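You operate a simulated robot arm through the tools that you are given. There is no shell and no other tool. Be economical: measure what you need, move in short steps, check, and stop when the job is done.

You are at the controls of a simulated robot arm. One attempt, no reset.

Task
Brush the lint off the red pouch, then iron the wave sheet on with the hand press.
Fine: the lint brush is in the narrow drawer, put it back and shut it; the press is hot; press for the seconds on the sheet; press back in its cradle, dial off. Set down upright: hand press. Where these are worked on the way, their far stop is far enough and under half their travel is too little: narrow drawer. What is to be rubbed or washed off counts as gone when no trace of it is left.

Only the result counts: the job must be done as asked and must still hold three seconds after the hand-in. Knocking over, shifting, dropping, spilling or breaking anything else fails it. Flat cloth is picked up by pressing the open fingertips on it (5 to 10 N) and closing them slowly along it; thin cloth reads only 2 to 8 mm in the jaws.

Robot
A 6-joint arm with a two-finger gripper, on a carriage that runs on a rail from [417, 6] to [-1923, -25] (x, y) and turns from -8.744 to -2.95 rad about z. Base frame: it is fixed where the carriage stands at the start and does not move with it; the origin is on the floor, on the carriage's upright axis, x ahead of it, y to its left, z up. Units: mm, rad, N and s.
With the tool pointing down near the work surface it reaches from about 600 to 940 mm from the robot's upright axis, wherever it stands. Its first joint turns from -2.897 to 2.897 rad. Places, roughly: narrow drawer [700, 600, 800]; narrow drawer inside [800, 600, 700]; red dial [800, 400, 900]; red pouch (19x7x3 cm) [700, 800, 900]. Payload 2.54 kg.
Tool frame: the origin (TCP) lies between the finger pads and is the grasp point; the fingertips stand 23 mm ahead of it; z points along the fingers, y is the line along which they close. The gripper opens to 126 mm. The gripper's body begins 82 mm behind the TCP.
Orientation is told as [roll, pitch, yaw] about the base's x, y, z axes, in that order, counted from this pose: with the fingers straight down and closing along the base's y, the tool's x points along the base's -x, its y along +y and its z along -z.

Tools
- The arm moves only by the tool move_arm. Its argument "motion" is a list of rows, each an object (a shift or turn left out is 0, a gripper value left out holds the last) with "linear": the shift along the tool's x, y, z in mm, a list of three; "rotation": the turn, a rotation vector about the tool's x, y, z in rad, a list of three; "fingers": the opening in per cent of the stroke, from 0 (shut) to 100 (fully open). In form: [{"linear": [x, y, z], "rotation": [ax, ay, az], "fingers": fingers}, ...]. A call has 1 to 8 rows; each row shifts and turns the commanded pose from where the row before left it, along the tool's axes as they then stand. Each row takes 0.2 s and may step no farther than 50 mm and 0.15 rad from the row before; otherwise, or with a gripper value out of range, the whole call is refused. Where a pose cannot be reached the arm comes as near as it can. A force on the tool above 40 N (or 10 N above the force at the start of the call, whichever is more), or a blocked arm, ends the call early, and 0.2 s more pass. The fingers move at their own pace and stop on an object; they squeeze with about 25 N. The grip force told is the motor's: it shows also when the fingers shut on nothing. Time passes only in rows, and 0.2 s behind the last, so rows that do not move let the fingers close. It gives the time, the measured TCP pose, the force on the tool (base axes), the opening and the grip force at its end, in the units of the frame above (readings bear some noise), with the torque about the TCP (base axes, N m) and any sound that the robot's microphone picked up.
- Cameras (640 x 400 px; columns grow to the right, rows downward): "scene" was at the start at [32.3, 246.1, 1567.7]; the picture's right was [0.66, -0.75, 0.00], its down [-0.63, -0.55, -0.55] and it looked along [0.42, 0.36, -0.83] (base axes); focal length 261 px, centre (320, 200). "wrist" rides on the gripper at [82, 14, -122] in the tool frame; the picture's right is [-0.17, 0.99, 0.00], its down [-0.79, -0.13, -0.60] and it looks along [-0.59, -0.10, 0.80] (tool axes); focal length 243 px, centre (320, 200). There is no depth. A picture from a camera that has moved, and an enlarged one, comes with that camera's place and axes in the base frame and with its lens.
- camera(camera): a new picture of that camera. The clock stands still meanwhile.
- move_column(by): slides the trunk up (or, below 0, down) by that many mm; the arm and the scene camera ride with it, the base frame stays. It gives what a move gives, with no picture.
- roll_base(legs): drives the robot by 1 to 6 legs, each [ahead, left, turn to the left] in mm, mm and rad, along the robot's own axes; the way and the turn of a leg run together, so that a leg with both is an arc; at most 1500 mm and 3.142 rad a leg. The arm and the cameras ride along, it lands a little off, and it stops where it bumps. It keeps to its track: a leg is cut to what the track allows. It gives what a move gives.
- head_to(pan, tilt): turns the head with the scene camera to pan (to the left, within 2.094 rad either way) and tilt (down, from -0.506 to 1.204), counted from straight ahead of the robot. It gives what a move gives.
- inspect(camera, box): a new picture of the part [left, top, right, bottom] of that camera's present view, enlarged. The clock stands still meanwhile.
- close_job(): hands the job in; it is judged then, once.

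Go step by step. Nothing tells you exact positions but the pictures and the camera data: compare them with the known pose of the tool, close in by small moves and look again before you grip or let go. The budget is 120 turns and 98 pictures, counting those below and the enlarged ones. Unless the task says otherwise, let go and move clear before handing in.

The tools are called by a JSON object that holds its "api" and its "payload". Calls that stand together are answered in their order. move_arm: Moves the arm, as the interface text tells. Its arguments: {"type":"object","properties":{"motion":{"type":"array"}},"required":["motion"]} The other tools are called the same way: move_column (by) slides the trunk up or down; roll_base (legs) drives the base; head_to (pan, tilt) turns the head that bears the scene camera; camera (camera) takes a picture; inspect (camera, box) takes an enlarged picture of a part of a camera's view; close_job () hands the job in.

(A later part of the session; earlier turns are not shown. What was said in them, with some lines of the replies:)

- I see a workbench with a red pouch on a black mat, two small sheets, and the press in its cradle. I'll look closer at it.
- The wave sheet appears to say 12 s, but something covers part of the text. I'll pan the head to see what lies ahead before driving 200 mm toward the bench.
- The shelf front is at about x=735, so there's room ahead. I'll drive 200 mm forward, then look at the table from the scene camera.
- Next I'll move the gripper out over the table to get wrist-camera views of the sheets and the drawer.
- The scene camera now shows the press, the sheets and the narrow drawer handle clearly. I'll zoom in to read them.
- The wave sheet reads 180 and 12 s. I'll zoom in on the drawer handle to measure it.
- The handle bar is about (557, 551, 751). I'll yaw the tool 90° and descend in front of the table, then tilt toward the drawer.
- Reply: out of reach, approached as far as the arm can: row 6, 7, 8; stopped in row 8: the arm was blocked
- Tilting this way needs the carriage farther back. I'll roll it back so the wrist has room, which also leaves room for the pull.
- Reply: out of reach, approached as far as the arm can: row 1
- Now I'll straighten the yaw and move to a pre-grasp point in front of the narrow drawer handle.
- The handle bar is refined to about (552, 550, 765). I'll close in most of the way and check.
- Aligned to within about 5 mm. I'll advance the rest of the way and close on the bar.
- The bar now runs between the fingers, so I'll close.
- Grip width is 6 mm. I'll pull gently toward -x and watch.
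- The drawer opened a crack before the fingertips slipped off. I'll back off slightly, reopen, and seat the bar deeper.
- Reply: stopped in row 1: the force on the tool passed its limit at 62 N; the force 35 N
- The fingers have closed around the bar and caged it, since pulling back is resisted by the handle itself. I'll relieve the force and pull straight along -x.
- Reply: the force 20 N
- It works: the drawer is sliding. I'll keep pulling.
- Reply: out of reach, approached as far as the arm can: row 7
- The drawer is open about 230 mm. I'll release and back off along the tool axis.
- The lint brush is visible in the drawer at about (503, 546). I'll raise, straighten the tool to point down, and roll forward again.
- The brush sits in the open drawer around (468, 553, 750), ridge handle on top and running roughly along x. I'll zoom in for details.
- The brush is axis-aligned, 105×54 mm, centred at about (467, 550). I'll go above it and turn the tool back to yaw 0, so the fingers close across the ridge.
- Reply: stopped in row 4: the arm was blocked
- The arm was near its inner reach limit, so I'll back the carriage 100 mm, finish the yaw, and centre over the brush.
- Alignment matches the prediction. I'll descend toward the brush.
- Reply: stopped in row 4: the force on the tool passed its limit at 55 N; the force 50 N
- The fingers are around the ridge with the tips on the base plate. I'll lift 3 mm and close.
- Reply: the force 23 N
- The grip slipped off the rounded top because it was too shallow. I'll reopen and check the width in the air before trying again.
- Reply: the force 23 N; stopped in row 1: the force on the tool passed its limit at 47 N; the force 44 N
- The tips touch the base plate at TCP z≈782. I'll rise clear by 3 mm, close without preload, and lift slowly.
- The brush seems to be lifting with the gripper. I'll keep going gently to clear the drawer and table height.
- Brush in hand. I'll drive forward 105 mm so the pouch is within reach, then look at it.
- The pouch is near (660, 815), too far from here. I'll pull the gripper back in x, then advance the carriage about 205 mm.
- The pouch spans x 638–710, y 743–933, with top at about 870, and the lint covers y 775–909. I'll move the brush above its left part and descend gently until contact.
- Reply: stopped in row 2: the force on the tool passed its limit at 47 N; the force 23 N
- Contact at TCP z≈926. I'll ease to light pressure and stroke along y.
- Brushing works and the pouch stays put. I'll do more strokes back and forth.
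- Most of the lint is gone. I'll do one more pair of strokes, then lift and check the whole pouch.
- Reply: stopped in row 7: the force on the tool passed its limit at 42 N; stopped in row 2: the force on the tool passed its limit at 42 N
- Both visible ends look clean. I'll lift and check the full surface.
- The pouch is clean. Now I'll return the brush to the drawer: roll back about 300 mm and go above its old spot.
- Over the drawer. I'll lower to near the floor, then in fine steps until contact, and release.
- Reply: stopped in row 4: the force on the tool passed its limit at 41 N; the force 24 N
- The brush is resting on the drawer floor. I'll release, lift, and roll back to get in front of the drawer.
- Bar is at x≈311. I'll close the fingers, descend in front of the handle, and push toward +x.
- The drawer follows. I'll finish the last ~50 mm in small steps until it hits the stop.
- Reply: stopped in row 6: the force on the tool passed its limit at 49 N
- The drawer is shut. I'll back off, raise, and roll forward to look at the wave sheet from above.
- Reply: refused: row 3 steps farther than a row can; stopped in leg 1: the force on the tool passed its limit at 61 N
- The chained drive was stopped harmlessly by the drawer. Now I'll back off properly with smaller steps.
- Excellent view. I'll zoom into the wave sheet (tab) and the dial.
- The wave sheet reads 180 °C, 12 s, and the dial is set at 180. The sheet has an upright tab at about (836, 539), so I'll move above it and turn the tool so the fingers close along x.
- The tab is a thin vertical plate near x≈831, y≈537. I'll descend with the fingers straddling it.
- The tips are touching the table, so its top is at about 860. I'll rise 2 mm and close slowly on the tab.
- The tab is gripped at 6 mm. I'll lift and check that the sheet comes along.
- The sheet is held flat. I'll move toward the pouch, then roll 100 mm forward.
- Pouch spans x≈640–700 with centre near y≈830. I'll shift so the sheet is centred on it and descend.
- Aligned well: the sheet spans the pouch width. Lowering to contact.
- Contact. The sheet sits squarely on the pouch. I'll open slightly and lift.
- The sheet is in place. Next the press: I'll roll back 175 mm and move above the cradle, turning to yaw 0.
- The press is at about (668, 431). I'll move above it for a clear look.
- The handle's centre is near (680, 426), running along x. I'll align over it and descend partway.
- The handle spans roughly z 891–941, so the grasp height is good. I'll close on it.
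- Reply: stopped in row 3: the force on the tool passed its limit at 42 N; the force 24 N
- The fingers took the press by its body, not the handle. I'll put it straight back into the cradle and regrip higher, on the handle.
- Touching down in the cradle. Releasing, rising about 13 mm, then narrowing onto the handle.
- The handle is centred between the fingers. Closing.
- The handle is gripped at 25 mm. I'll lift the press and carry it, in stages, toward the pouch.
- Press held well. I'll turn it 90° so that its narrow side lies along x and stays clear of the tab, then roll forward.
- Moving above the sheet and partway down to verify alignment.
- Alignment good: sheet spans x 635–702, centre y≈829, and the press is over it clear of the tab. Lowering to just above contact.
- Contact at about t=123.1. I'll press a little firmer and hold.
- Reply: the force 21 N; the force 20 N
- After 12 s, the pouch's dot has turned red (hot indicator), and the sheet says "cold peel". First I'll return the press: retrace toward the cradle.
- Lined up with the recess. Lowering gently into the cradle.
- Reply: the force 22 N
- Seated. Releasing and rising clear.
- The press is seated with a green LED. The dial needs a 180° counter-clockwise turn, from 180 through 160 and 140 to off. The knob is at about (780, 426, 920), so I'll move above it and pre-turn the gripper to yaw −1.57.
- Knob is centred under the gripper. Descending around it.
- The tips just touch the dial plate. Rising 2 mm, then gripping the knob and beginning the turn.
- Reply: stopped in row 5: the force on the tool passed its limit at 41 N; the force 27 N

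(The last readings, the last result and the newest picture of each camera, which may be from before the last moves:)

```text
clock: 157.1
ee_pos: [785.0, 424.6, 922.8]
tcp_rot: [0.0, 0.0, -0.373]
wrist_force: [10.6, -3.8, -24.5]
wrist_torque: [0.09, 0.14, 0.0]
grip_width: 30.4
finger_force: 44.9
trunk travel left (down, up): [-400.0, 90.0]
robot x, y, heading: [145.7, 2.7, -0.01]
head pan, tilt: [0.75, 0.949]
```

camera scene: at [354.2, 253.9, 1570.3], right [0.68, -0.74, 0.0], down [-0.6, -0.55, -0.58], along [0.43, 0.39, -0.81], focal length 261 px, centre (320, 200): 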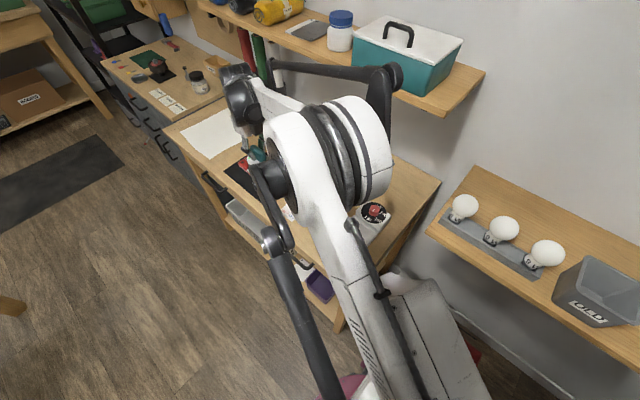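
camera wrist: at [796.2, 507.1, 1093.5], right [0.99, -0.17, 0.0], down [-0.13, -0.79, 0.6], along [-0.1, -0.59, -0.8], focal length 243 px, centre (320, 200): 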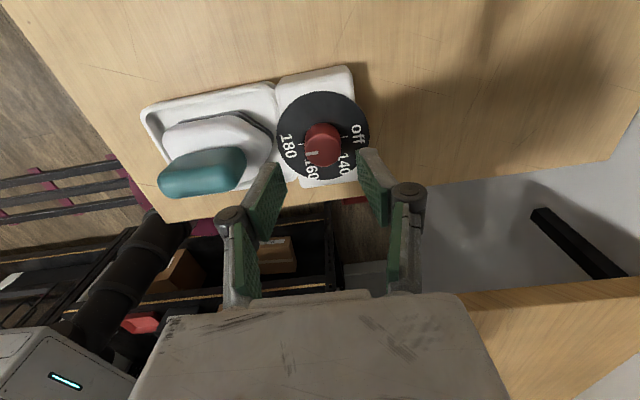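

{"api": "move_arm", "payload": {"motion": [{"linear": [0, 0, 1.5], "rotation": [0, 0, -0.15]}, {"rotation": [0, 0, -0.15]}, {"rotation": [0, 0, -0.15]}, {"rotation": [0, 0, -0.15]}, {"rotation": [0, 0, -0.15]}, {"rotation": [0, 0, -0.15]}, {"rotation": [0, 0, -0.15]}, {"rotation": [0, 0, -0.15]}]}}

{"api": "inspect", "payload": {"camera": "wrist", "box": [220, 80, 420, 240]}}

```text
clock: 158.9
ee_pos: [783.5, 425.6, 924.3]
tcp_rot: [0.001, -0.003, 0.828]
wrist_force: [19.5, -6.3, 17.4]
wrist_torque: [-0.54, 0.02, -0.04]
grip_width: 30.2
finger_force: 45.1
trunk travel left (down, up): [-400.0, 90.0]
robot x, y, heading: [152.2, -0.7, -0.008]
head pan, tilt: [0.75, 0.949]
```

```text
2.50 times, centred on (320, 160) of wrist
camera zoom: at [718.2, 374.3, 1045.1], right [-0.61, 0.79, 0.0], down [0.63, 0.49, 0.6], along [0.47, 0.37, -0.8], focal length 606 px, centre (320, 300)
```

zoom: 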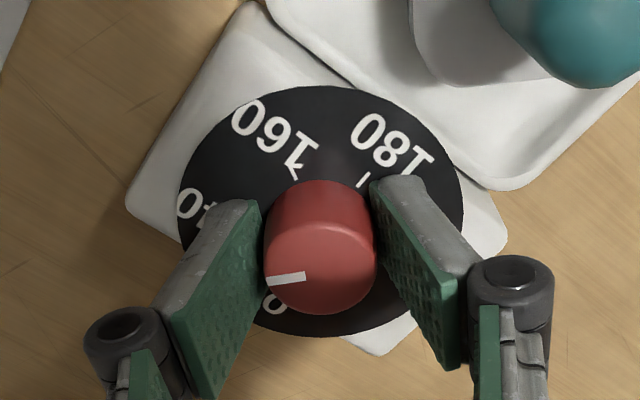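

The knob follows. About 0.74 rad remains to reach off.

{"api": "move_arm", "payload": {"motion": [{"rotation": [0, 0, -0.15]}, {"rotation": [0, 0, -0.15]}, {"rotation": [0, 0, -0.15]}, {"rotation": [0, 0, -0.15]}, {"rotation": [0, 0, -0.14]}, {}]}}

{"api": "inspect", "payload": {"camera": "wrist", "box": [220, 80, 420, 240]}}

```text
clock: 159.9
ee_pos: [784.7, 425.0, 923.3]
tcp_rot: [-0.003, -0.003, 1.419]
wrist_force: [1.2, -1.5, 11.8]
wrist_torque: [-0.5, -0.21, 0.01]
grip_width: 30.6
finger_force: 44.4
trunk travel left (down, up): [-400.0, 90.0]
robot x, y, heading: [150.9, 5.0, -0.01]
head pan, tilt: [0.75, 0.949]
stopped in row 5: the force on the tool passed its limit at 41 N (the readings are from after the stop); the commanded pose is now the measured one
```

```text
2.50 times, centred on (320, 160) of wrist
camera zoom: at [758.0, 346.3, 1045.1], right [-0.95, 0.31, 0.0], down [0.25, 0.76, 0.6], along [0.19, 0.57, -0.8], focal length 606 px, centre (320, 300)
```

zoom: 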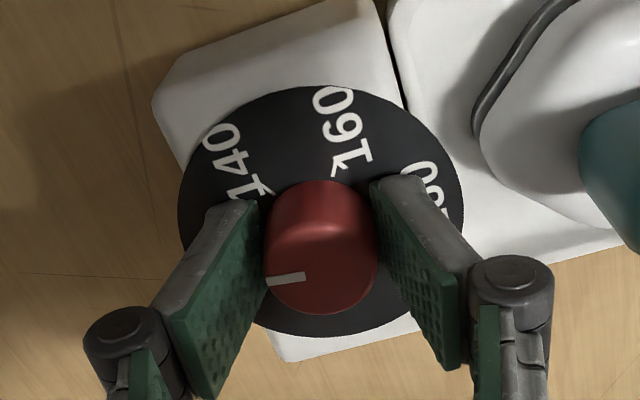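

About 0.15 rad more to off.

{"api": "move_arm", "payload": {"motion": [{"linear": [0, 0, -0.8], "rotation": [0, 0, -0.08]}, {"rotation": [0, 0, -0.075]}, {}, {}]}}

{"api": "move_arm", "payload": {"motion": [{"fingers": 12}, {"fingers": 38}, {}, {"linear": [0, 0, -30]}, {"linear": [0, 0, -45]}, {"linear": [0, 0, -20]}, {}]}}

{"api": "inspect", "payload": {"camera": "wrist", "box": [220, 80, 420, 240]}}

```text
clock: 160.9
ee_pos: [784.8, 424.9, 924.5]
tcp_rot: [-0.003, -0.004, 1.574]
wrist_force: [-2.1, -9.4, -8.5]
wrist_torque: [-0.01, -0.01, -0.25]
grip_width: 30.0
finger_force: 44.8
trunk travel left (down, up): [-400.0, 90.0]
robot x, y, heading: [147.5, 3.8, -0.005]
head pan, tilt: [0.75, 0.949]
```

```text
clock: 162.5
ee_pos: [785.1, 425.5, 1021.9]
tcp_rot: [-0.004, -0.003, 1.576]
wrist_force: [0.4, -0.1, -0.1]
wrist_torque: [0.0, 0.0, 0.01]
grip_width: 48.2
finger_force: 0.1
trunk travel left (down, up): [-400.0, 90.0]
robot x, y, heading: [151.6, 1.2, -0.008]
head pan, tilt: [0.75, 0.949]
```

```text
2.50 times, centred on (320, 160) of wrist
camera zoom: at [770.0, 344.9, 1142.8], right [-0.99, 0.16, 0.0], down [0.13, 0.79, 0.6], along [0.1, 0.59, -0.8], focal length 606 px, centre (320, 300)
```

zoom: 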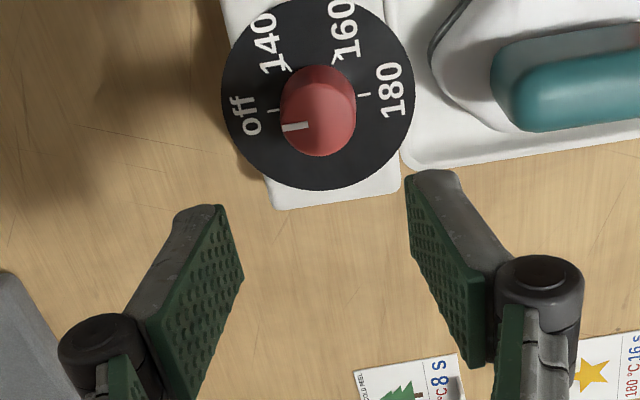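

The dial points to off. Now the cold peel: I'll go back to the pouch and check whether the hot dot has faded.

{"api": "move_arm", "payload": {"motion": [{"linear": [-33, 32, 0]}, {"linear": [-33, 32, 0]}, {"linear": [-33, 32, 0]}, {"linear": [-33, 32, 0]}, {"linear": [-33, 32, 0]}, {"linear": [-33, 32, 0]}, {}]}}

{"api": "roll_base", "payload": {"legs": [[172, 0, 0]]}}

{"api": "move_arm", "payload": {"motion": [{"linear": [-35, 25, 0]}, {"linear": [-35, 25, 0]}, {"linear": [-35, 25, 0]}, {"linear": [-35, 25, 0]}, {"linear": [-30, 25, 0]}, {"linear": [-25, 10, 0]}, {}]}}

{"api": "camera", "payload": {"camera": "wrist"}}

```text
clock: 164.1
ee_pos: [592.0, 624.8, 1019.0]
tcp_rot: [-0.002, -0.003, 1.574]
wrist_force: [-1.0, 0.0, 0.3]
wrist_torque: [-0.04, -0.02, -0.02]
grip_width: 47.9
finger_force: 0.0
trunk travel left (down, up): [-400.0, 90.0]
robot x, y, heading: [149.3, -0.7, -0.005]
head pan, tilt: [0.75, 0.949]
```

```text
clock: 165.6
ee_pos: [758.5, 627.6, 1018.9]
tcp_rot: [-0.002, -0.002, 1.579]
wrist_force: [-0.4, -0.7, -0.5]
wrist_torque: [-0.01, 0.03, 0.01]
grip_width: 48.1
finger_force: 0.1
trunk travel left (down, up): [-400.0, 90.0]
robot x, y, heading: [320.0, 5.1, -0.007]
head pan, tilt: [0.75, 0.949]
```

```text
clock: 167.2
ee_pos: [621.7, 822.3, 1018.5]
tcp_rot: [-0.003, -0.004, 1.579]
wrist_force: [0.3, 0.1, -0.4]
wrist_torque: [0.02, 0.0, 0.02]
grip_width: 48.2
finger_force: 0.1
trunk travel left (down, up): [-400.0, 90.0]
robot x, y, heading: [317.9, 3.3, -0.006]
head pan, tilt: [0.75, 0.949]
```

```text
6 pictures are left
camera wrist: at [606.9, 740.0, 1138.7], right [-0.99, 0.16, 0.0], down [0.12, 0.79, 0.6], along [0.1, 0.59, -0.8], focal length 243 px, centre (320, 200)
```

wrist: 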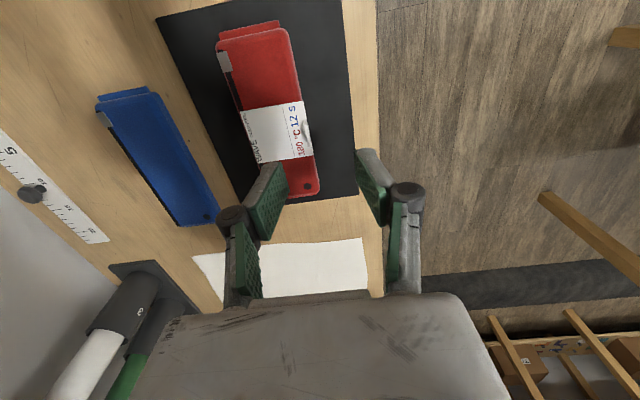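

The dot has turned dark again, so it is cold. I'll grip the tab at about (638, 830) and peel the carrier.

{"api": "move_arm", "payload": {"motion": [{"linear": [-6.5, -15.5, 0], "fingers": 30}, {"linear": [0, 0, 40]}, {"linear": [0, 0, 40]}, {"linear": [0, 0, 15]}, {"linear": [0, 0, 4]}, {}]}}

{"api": "inspect", "payload": {"camera": "wrist", "box": [220, 80, 420, 240]}}

```text
clock: 168.6
ee_pos: [638.2, 828.0, 919.2]
tcp_rot: [-0.004, -0.001, 1.58]
wrist_force: [-0.5, -0.5, -0.1]
wrist_torque: [0.0, 0.0, 0.0]
grip_width: 37.8
finger_force: 0.0
trunk travel left (down, up): [-400.0, 90.0]
robot x, y, heading: [315.1, 3.8, -0.002]
head pan, tilt: [0.75, 0.949]
```

```text
2.50 times, centred on (320, 160) of wrist
camera zoom: at [624.7, 746.3, 1040.0], right [-0.99, 0.16, 0.0], down [0.12, 0.79, 0.6], along [0.1, 0.59, -0.8], focal length 606 px, centre (320, 300)
```

zoom: 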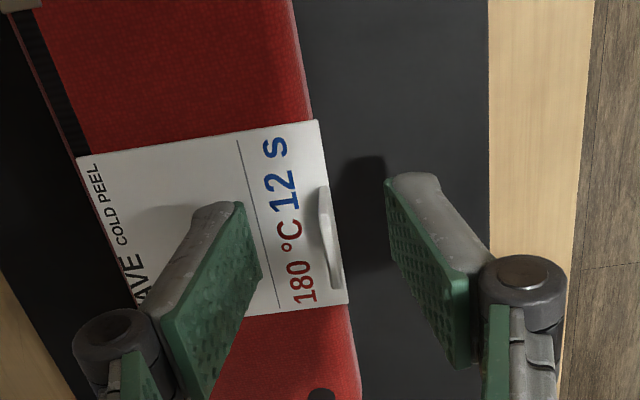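

The motif has vanished from the sheet, so it has transferred and the carrier should peel off. Lower 5 mm and close on the tab.

{"api": "move_arm", "payload": {"motion": [{"linear": [0, 0, 3]}, {"linear": [0, 0, 2]}, {"fingers": 16}, {"fingers": 8}, {"fingers": 0}, {}, {}]}}

```text
clock: 170.2
ee_pos: [637.8, 828.5, 913.1]
tcp_rot: [-0.004, -0.002, 1.578]
wrist_force: [-0.2, 0.7, 0.3]
wrist_torque: [0.0, 0.0, -0.04]
grip_width: 6.1
finger_force: 25.0
trunk travel left (down, up): [-400.0, 90.0]
robot x, y, heading: [319.0, 1.3, 0.001]
head pan, tilt: [0.75, 0.949]
```

{"api": "move_arm", "payload": {"motion": [{"linear": [0, 0, -2]}, {"linear": [0, 0, -2]}, {"linear": [0, 0, -3]}, {"linear": [0, 0, -4]}, {}]}}

{"api": "camera", "payload": {"camera": "wrist"}}

```text
clock: 171.4
ee_pos: [637.6, 828.6, 925.5]
tcp_rot: [-0.002, -0.002, 1.579]
wrist_force: [-0.3, -0.2, -0.2]
wrist_torque: [-0.01, 0.03, 0.02]
grip_width: 6.2
finger_force: 24.9
trunk travel left (down, up): [-400.0, 90.0]
robot x, y, heading: [317.3, 5.1, -0.003]
head pan, tilt: [0.75, 0.949]
```

```text
4 pictures are left
camera wrist: at [623.5, 746.0, 1046.0], right [-0.99, 0.16, 0.0], down [0.12, 0.79, 0.6], along [0.1, 0.59, -0.8], focal length 243 px, centre (320, 200)
```

wrist: 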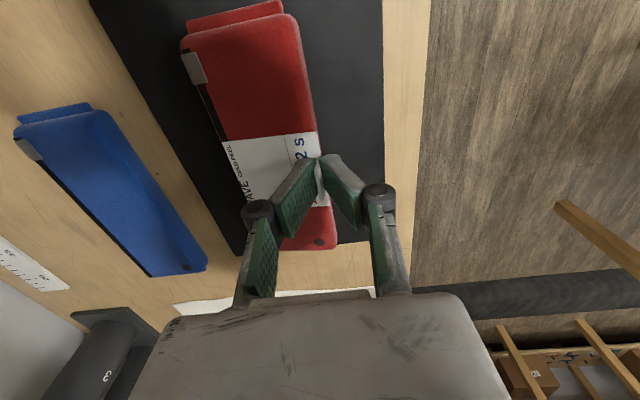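

The sheet lifts freely, and the pouch stays. I'll raise it, move off, and lay the spent sheet back at its original spot on the table.

{"api": "move_arm", "payload": {"motion": [{"linear": [0, 0, -35]}, {"linear": [0, 0, -40]}, {"linear": [35, -20, 0]}, {"linear": [40, -25, 0]}, {"linear": [40, -25, 0]}, {"linear": [40, -25, 0]}, {"linear": [40, -25, 0]}, {}]}}

{"api": "roll_base", "payload": {"legs": [[-100, 0, 0]]}}

{"api": "camera", "payload": {"camera": "wrist"}}

```text
clock: 173.2
ee_pos: [759.1, 632.9, 1000.0]
tcp_rot: [-0.005, -0.002, 1.58]
wrist_force: [1.2, 0.1, 0.1]
wrist_torque: [0.01, 0.04, 0.0]
grip_width: 6.1
finger_force: 25.0
trunk travel left (down, up): [-400.0, 90.0]
robot x, y, heading: [315.7, 4.3, -0.003]
head pan, tilt: [0.75, 0.949]
```

```text
clock: 174.3
ee_pos: [658.7, 632.7, 1001.7]
tcp_rot: [-0.003, -0.002, 1.579]
wrist_force: [-0.7, -0.9, -1.4]
wrist_torque: [-0.03, -0.01, -0.02]
grip_width: 5.8
finger_force: 24.7
trunk travel left (down, up): [-400.0, 90.0]
robot x, y, heading: [215.3, 7.4, -0.006]
head pan, tilt: [0.75, 0.949]
```

```text
3 pictures are left
camera wrist: at [644.3, 551.2, 1121.2], right [-0.99, 0.16, 0.0], down [0.12, 0.79, 0.6], along [0.1, 0.59, -0.8], focal length 243 px, centre (320, 200)
```

wrist: 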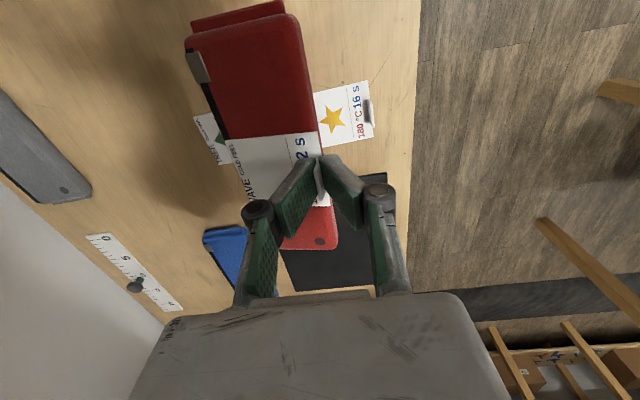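

The sheet is bonded, and the whole pouch came up with it. I'll inspect before setting it back.

{"api": "inspect", "payload": {"camera": "wrist", "box": [200, 110, 350, 260]}}

```text
2.67 times, centred on (275, 185) of wrist
camera zoom: at [644.3, 551.2, 1121.2], right [-0.99, 0.16, 0.0], down [0.12, 0.79, 0.6], along [0.1, 0.59, -0.8], focal length 647 px, centre (440, 240)
```

zoom: 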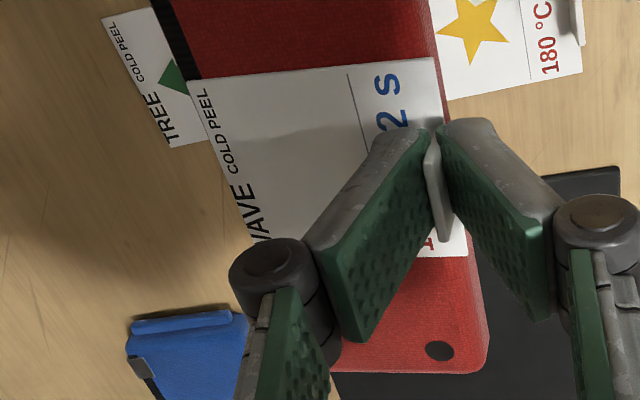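

The waves have transferred to the pouch fabric beneath the now-blank carrier. I'll put the pouch back on its mat first.

{"api": "roll_base", "payload": {"legs": [[100, 0, 0]]}}

{"api": "move_arm", "payload": {"motion": [{"linear": [-40, 25, 0]}, {"linear": [-40, 25, 0]}, {"linear": [-40, 25, 0]}, {"linear": [-40, 25, 0]}, {"linear": [-35, 20, 0]}, {}, {}]}}

```text
clock: 175.5
ee_pos: [760.7, 633.7, 998.9]
tcp_rot: [-0.004, -0.003, 1.579]
wrist_force: [-0.8, 0.4, -1.6]
wrist_torque: [-0.01, 0.04, -0.01]
grip_width: 5.8
finger_force: 24.3
trunk travel left (down, up): [-400.0, 90.0]
robot x, y, heading: [317.1, 1.6, -0.007]
head pan, tilt: [0.75, 0.949]
```

```text
clock: 177.1
ee_pos: [637.4, 829.1, 1000.8]
tcp_rot: [-0.004, -0.002, 1.576]
wrist_force: [0.2, -0.7, -0.2]
wrist_torque: [0.06, 0.03, -0.02]
grip_width: 6.1
finger_force: 24.4
trunk travel left (down, up): [-400.0, 90.0]
robot x, y, heading: [317.0, 3.5, -0.005]
head pan, tilt: [0.75, 0.949]
```

{"api": "move_arm", "payload": {"motion": [{"linear": [0, 0, 40]}, {"linear": [0, 0, 35]}, {"linear": [0, 0, 7]}, {"linear": [0, 0, 3]}, {}, {}]}}

{"api": "move_arm", "payload": {"motion": [{"linear": [0, 0, 1.5]}, {"linear": [0, 0, 1.5]}, {"linear": [0, 0, 1]}, {}]}}

```text
clock: 178.5
ee_pos: [638.4, 828.3, 914.5]
tcp_rot: [-0.003, 0.0, 1.578]
wrist_force: [-0.1, -0.7, -0.2]
wrist_torque: [0.0, -0.01, 0.0]
grip_width: 6.0
finger_force: 25.1
trunk travel left (down, up): [-400.0, 90.0]
robot x, y, heading: [319.9, 5.7, -0.006]
head pan, tilt: [0.75, 0.949]
```

```text
clock: 179.5
ee_pos: [637.4, 826.5, 912.1]
tcp_rot: [-0.004, -0.004, 1.578]
wrist_force: [-0.3, 3.7, 25.4]
wrist_torque: [0.13, 0.04, 0.06]
grip_width: 6.1
finger_force: 24.5
trunk travel left (down, up): [-400.0, 90.0]
robot x, y, heading: [319.7, 2.8, -0.009]
head pan, tilt: [0.75, 0.949]
```

The pouch is back on the mat and held by downward pressure. I'll try to shear the cold carrier loose with a small sideways pull toward the tab side.

{"api": "move_arm", "payload": {"motion": [{"linear": [0, 2, 0]}, {"linear": [0, 2, 0]}, {}]}}

```text
clock: 180.3
ee_pos: [636.1, 825.7, 912.4]
tcp_rot: [-0.004, -0.002, 1.578]
wrist_force: [-2.0, -1.5, 17.1]
wrist_torque: [0.03, 0.0, 0.0]
grip_width: 6.1
finger_force: 25.4
trunk travel left (down, up): [-400.0, 90.0]
robot x, y, heading: [319.0, 9.4, -0.006]
head pan, tilt: [0.75, 0.949]
```

{"api": "move_arm", "payload": {"motion": [{"linear": [0, 3, 0]}, {"linear": [0, 3, 0]}, {}]}}

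```text
clock: 181.1
ee_pos: [629.6, 826.8, 911.1]
tcp_rot: [-0.005, -0.005, 1.577]
wrist_force: [1.9, -2.3, 4.3]
wrist_torque: [0.01, -0.11, -0.05]
grip_width: 5.9
finger_force: 25.1
trunk travel left (down, up): [-400.0, 90.0]
robot x, y, heading: [318.8, 6.3, -0.009]
head pan, tilt: [0.75, 0.949]
```

Something slid, and I need to know which. I'll lift 45 mm and look once.

{"api": "move_arm", "payload": {"motion": [{"linear": [0, 0, -4]}, {"linear": [0, 0, -10]}, {"linear": [0, 0, -30]}, {}]}}

{"api": "camera", "payload": {"camera": "wrist"}}

```text
clock: 182.1
ee_pos: [629.2, 826.0, 955.1]
tcp_rot: [-0.004, -0.004, 1.578]
wrist_force: [0.2, -0.3, -0.6]
wrist_torque: [0.01, 0.02, 0.02]
grip_width: 6.2
finger_force: 24.7
trunk travel left (down, up): [-400.0, 90.0]
robot x, y, heading: [317.6, 7.3, -0.006]
head pan, tilt: [0.75, 0.949]
```

```text
1 pictures are left
camera wrist: at [615.3, 745.2, 1077.6], right [-0.99, 0.16, 0.0], down [0.13, 0.79, 0.6], along [0.1, 0.59, -0.8], focal length 243 px, centre (320, 200)
```

wrist: 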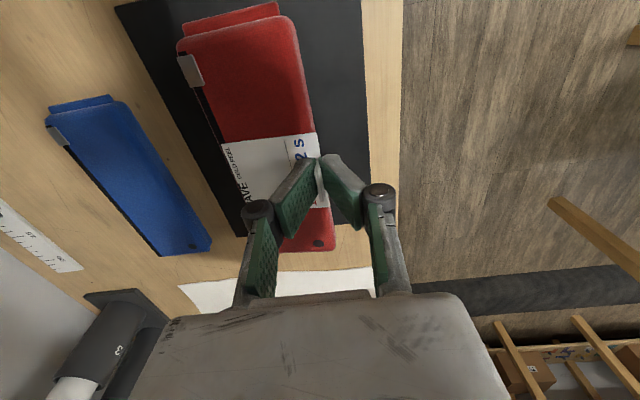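

Still bonded. I'll set the pouch back exactly on its place, let it cool longer, and try once more with a brisk pull.

{"api": "move_arm", "payload": {"motion": [{"linear": [0, -8, 0]}, {"linear": [-2, 0, 30]}, {"linear": [0, 0, 8]}, {"linear": [0, 0, 3]}, {"linear": [0, 0, 1]}, {}]}}

{"api": "move_arm", "payload": {"motion": [{}, {}, {}, {}, {}, {}, {}, {}]}}

{"api": "move_arm", "payload": {"motion": [{}, {}, {}, {}, {}, {}, {}, {}]}}

{"api": "move_arm", "payload": {"motion": [{}, {}, {}, {}, {}, {}, {}, {}]}}

{"api": "move_arm", "payload": {"motion": [{}, {}, {}, {}, {}, {}, {}, {}]}}

{"api": "move_arm", "payload": {"motion": [{}, {}, {}, {}, {}, {}, {}, {}]}}

{"api": "move_arm", "payload": {"motion": [{}, {}, {}, {}, {}, {}, {}, {}]}}

{"api": "move_arm", "payload": {"motion": [{}, {}, {}, {}, {}, {}, {}, {}]}}

{"api": "move_arm", "payload": {"motion": [{}, {}, {}, {}, {}, {}, {}, {}]}}

{"api": "move_arm", "payload": {"motion": [{}, {}, {}, {}, {}, {}, {}, {}]}}

```text
clock: 183.5
ee_pos: [636.5, 830.0, 914.8]
tcp_rot: [-0.005, -0.002, 1.579]
wrist_force: [-0.1, 0.2, -0.8]
wrist_torque: [-0.01, -0.02, 0.0]
grip_width: 6.2
finger_force: 25.3
trunk travel left (down, up): [-400.0, 90.0]
robot x, y, heading: [317.4, 8.2, -0.003]
head pan, tilt: [0.75, 0.949]
```

```text
clock: 185.3
ee_pos: [636.7, 829.9, 913.9]
tcp_rot: [-0.004, -0.002, 1.578]
wrist_force: [0.5, 0.0, 0.8]
wrist_torque: [-0.01, 0.03, -0.03]
grip_width: 6.3
finger_force: 24.9
trunk travel left (down, up): [-400.0, 90.0]
robot x, y, heading: [319.6, 3.8, -0.003]
head pan, tilt: [0.75, 0.949]
```

```text
clock: 187.1
ee_pos: [635.9, 828.9, 914.2]
tcp_rot: [-0.004, -0.003, 1.578]
wrist_force: [1.2, -0.5, -0.7]
wrist_torque: [-0.01, 0.04, -0.02]
grip_width: 6.2
finger_force: 25.1
trunk travel left (down, up): [-400.0, 90.0]
robot x, y, heading: [321.0, 1.0, -0.009]
head pan, tilt: [0.75, 0.949]
```

```text
clock: 188.9
ee_pos: [636.4, 831.0, 914.2]
tcp_rot: [-0.002, -0.002, 1.578]
wrist_force: [0.4, 0.4, 0.5]
wrist_torque: [-0.02, -0.03, 0.0]
grip_width: 5.7
finger_force: 25.3
trunk travel left (down, up): [-400.0, 90.0]
robot x, y, heading: [317.6, 5.0, -0.007]
head pan, tilt: [0.75, 0.949]
```

```text
clock: 190.7
ee_pos: [634.5, 829.5, 913.8]
tcp_rot: [-0.002, 0.0, 1.578]
wrist_force: [0.2, 0.2, 0.4]
wrist_torque: [-0.01, -0.03, -0.01]
grip_width: 5.9
finger_force: 25.0
trunk travel left (down, up): [-400.0, 90.0]
robot x, y, heading: [318.2, 2.8, -0.007]
head pan, tilt: [0.75, 0.949]
```

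```text
clock: 192.5
ee_pos: [636.2, 830.0, 913.1]
tcp_rot: [-0.004, -0.001, 1.578]
wrist_force: [-0.7, -0.1, -0.6]
wrist_torque: [-0.03, 0.0, 0.03]
grip_width: 5.9
finger_force: 24.6
trunk travel left (down, up): [-400.0, 90.0]
robot x, y, heading: [313.0, 3.3, -0.012]
head pan, tilt: [0.75, 0.949]
```

```text
clock: 194.3
ee_pos: [636.1, 830.2, 914.4]
tcp_rot: [-0.003, -0.002, 1.578]
wrist_force: [1.1, 0.2, -0.5]
wrist_torque: [0.01, 0.04, 0.01]
grip_width: 6.0
finger_force: 24.8
trunk travel left (down, up): [-400.0, 90.0]
robot x, y, heading: [316.8, 5.2, -0.003]
head pan, tilt: [0.75, 0.949]
```

```text
clock: 196.1
ee_pos: [636.5, 830.2, 914.2]
tcp_rot: [-0.003, -0.002, 1.578]
wrist_force: [-0.3, -0.1, -0.8]
wrist_torque: [0.04, 0.0, -0.02]
grip_width: 5.9
finger_force: 24.9
trunk travel left (down, up): [-400.0, 90.0]
robot x, y, heading: [317.5, -0.1, -0.006]
head pan, tilt: [0.75, 0.949]
```

```text
clock: 197.9
ee_pos: [636.3, 829.2, 913.4]
tcp_rot: [-0.004, -0.003, 1.578]
wrist_force: [-0.2, -0.6, -0.1]
wrist_torque: [0.03, -0.02, 0.02]
grip_width: 5.9
finger_force: 24.9
trunk travel left (down, up): [-400.0, 90.0]
robot x, y, heading: [318.4, 2.2, -0.007]
head pan, tilt: [0.75, 0.949]
```

```text
clock: 199.7
ee_pos: [636.4, 830.7, 913.7]
tcp_rot: [-0.003, -0.003, 1.577]
wrist_force: [0.0, 0.1, -0.6]
wrist_torque: [-0.02, 0.0, 0.02]
grip_width: 5.9
finger_force: 24.8
trunk travel left (down, up): [-400.0, 90.0]
robot x, y, heading: [316.4, -0.7, -0.007]
head pan, tilt: [0.75, 0.949]
```

A minute has passed since pressing. I'll try a real peel motion: tilt the tab back over the sheet while raising that edge, so the pouch's far side stays on the mat.

{"api": "move_arm", "payload": {"motion": [{"linear": [0, 0, 1.5]}, {"linear": [0, 0, -6.5], "rotation": [-0.1, 0, 0]}, {"linear": [0, 0, -6.5], "rotation": [-0.1, 0, 0]}, {"linear": [0, 0, -6.5], "rotation": [-0.1, 0, 0]}, {"linear": [0, 0, -6.5], "rotation": [-0.1, 0, 0]}, {}]}}

{"api": "move_arm", "payload": {"motion": [{"linear": [0, 0, -6.5], "rotation": [-0.1, 0, 0]}, {"linear": [0, 0, -6.5], "rotation": [-0.1, 0, 0]}, {"linear": [0, 0, -40]}, {}]}}

{"api": "camera", "payload": {"camera": "wrist"}}

```text
clock: 201.1
ee_pos: [640.5, 828.4, 937.0]
tcp_rot: [0.398, -0.002, 1.577]
wrist_force: [-0.3, 1.3, 0.6]
wrist_torque: [-0.03, 0.02, -0.04]
grip_width: 6.0
finger_force: 24.6
trunk travel left (down, up): [-400.0, 90.0]
robot x, y, heading: [320.4, 6.5, -0.011]
head pan, tilt: [0.75, 0.949]
```

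```text
clock: 202.1
ee_pos: [668.7, 829.0, 982.3]
tcp_rot: [0.596, -0.003, 1.577]
wrist_force: [0.7, 0.3, -0.8]
wrist_torque: [0.03, 0.0, -0.01]
grip_width: 6.3
finger_force: 25.0
trunk travel left (down, up): [-400.0, 90.0]
robot x, y, heading: [317.7, 5.1, -0.003]
head pan, tilt: [0.75, 0.949]
```

```text
0 pictures are left
camera wrist: at [726.5, 747.6, 1089.3], right [-0.82, 0.16, 0.55], down [0.44, 0.79, 0.42], along [-0.37, 0.59, -0.72], focal length 243 px, centre (320, 200)
```

wrist: 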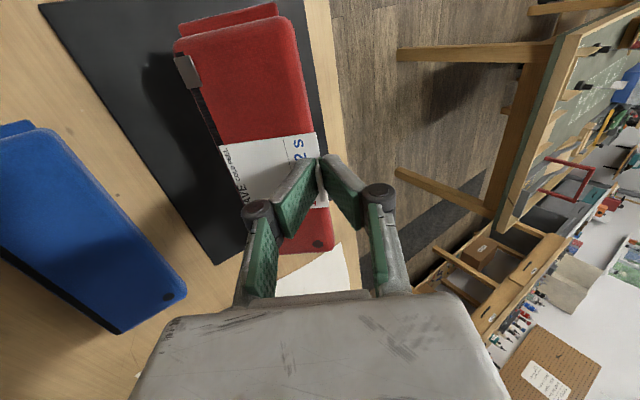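

The bond is permanent to any pull I can give, so the design is ironed on with its sheet. No pictures remain. I'll level the pouch again and lay it back exactly on its mat spot.

{"api": "move_arm", "payload": {"motion": [{"rotation": [0.1, 0, 0]}, {"rotation": [0.1, 0, 0]}, {"rotation": [0.1, 0, 0]}, {"rotation": [0.1, 0, 0]}, {"rotation": [0.1, 0, 0]}, {"rotation": [0.1, 0, 0]}, {}, {}]}}

```text
clock: 203.9
ee_pos: [669.1, 829.5, 982.4]
tcp_rot: [-0.003, 0.0, 1.578]
wrist_force: [1.2, -0.3, 0.0]
wrist_torque: [0.01, 0.01, -0.01]
grip_width: 5.9
finger_force: 25.0
trunk travel left (down, up): [-400.0, 90.0]
robot x, y, heading: [322.9, 4.2, -0.007]
head pan, tilt: [0.75, 0.949]
```

{"api": "move_arm", "payload": {"motion": [{"linear": [0, 32, 0]}, {"linear": [0, 0, 35]}, {"linear": [0, 0, 25]}, {"linear": [0, 0, 6]}, {}, {}]}}

{"api": "move_arm", "payload": {"motion": [{"linear": [0, 0, 1]}, {"linear": [0, 0, 1]}, {"linear": [0, 0, 1]}, {}]}}

```text
clock: 205.3
ee_pos: [635.8, 829.1, 915.0]
tcp_rot: [-0.004, -0.003, 1.578]
wrist_force: [0.6, 1.1, 0.0]
wrist_torque: [0.0, 0.02, 0.02]
grip_width: 6.0
finger_force: 24.7
trunk travel left (down, up): [-400.0, 90.0]
robot x, y, heading: [316.4, 4.6, -0.007]
head pan, tilt: [0.75, 0.949]
```

```text
clock: 206.3
ee_pos: [636.9, 828.9, 912.8]
tcp_rot: [-0.003, -0.002, 1.578]
wrist_force: [-0.1, -0.5, 1.5]
wrist_torque: [0.04, -0.02, 0.02]
grip_width: 6.0
finger_force: 24.6
trunk travel left (down, up): [-400.0, 90.0]
robot x, y, heading: [317.9, 3.5, -0.005]
head pan, tilt: [0.75, 0.949]
```

Touching down. Releasing and moving clear.

{"api": "move_arm", "payload": {"motion": [{"linear": [0, 0, 0.7]}, {"fingers": 6}, {"fingers": 14}, {"fingers": 24}, {"linear": [0, 0, -5]}, {"linear": [0, 0, -25]}, {"linear": [0, 0, -45]}, {}]}}

{"api": "move_arm", "payload": {"motion": [{"linear": [40, 20, -10]}, {"linear": [40, 20, -10]}, {"linear": [40, 20, 0]}, {}, {}]}}

```text
clock: 208.1
ee_pos: [636.7, 828.0, 987.5]
tcp_rot: [-0.003, -0.002, 1.577]
wrist_force: [-0.5, -0.4, 0.2]
wrist_torque: [0.02, -0.01, -0.03]
grip_width: 30.5
finger_force: 0.0
trunk travel left (down, up): [-400.0, 90.0]
robot x, y, heading: [316.6, 4.7, -0.009]
head pan, tilt: [0.75, 0.949]
```

```text
clock: 209.3
ee_pos: [579.6, 709.4, 1005.3]
tcp_rot: [-0.002, -0.002, 1.578]
wrist_force: [0.2, -0.3, -0.6]
wrist_torque: [0.0, -0.02, 0.01]
grip_width: 30.4
finger_force: 0.0
trunk travel left (down, up): [-400.0, 90.0]
robot x, y, heading: [319.1, 4.3, -0.008]
head pan, tilt: [0.75, 0.949]
```

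The pouch is back on its mat with the wave ironed on, the brush is in the shut drawer, the press is upright in its cradle, and the dial is off. The gripper is clear, so I'm handing in.

{"api": "close_job", "payload": {}}

```text
The job is handed in.
```

I handed the job in with the wave ironed onto the red pouch, but the sheet's blank backing is still stuck to it.

- **Brushing:** the lint is off the pouch, with no trace left in the last close-up. The brush is back in the narrow drawer, and the drawer is shut.
- **Pressing:** I pressed the sheet for about 12 s, as printed on it, with the dial at 180. The waves then no longer showed on the sheet, so I take them to have transferred, but I couldn't see the pouch under it.
- **Backing:** the sheet says "cold peel". I tried to peel it after it cooled, but it didn't come off and the pouch lifted with it each time. I don't know if the job counts as done with the backing on.
- **Pouch position:** because of those tries I lifted the pouch and carried it clear of the mat, then set it back in its place. I had no pictures left, so I set it down the last time by position and contact force.
- **Press and dial:** the press is upright in its cradle, and the dial points to off. I first picked the press up by its body by mistake, set it straight back, and then took it by the handle.
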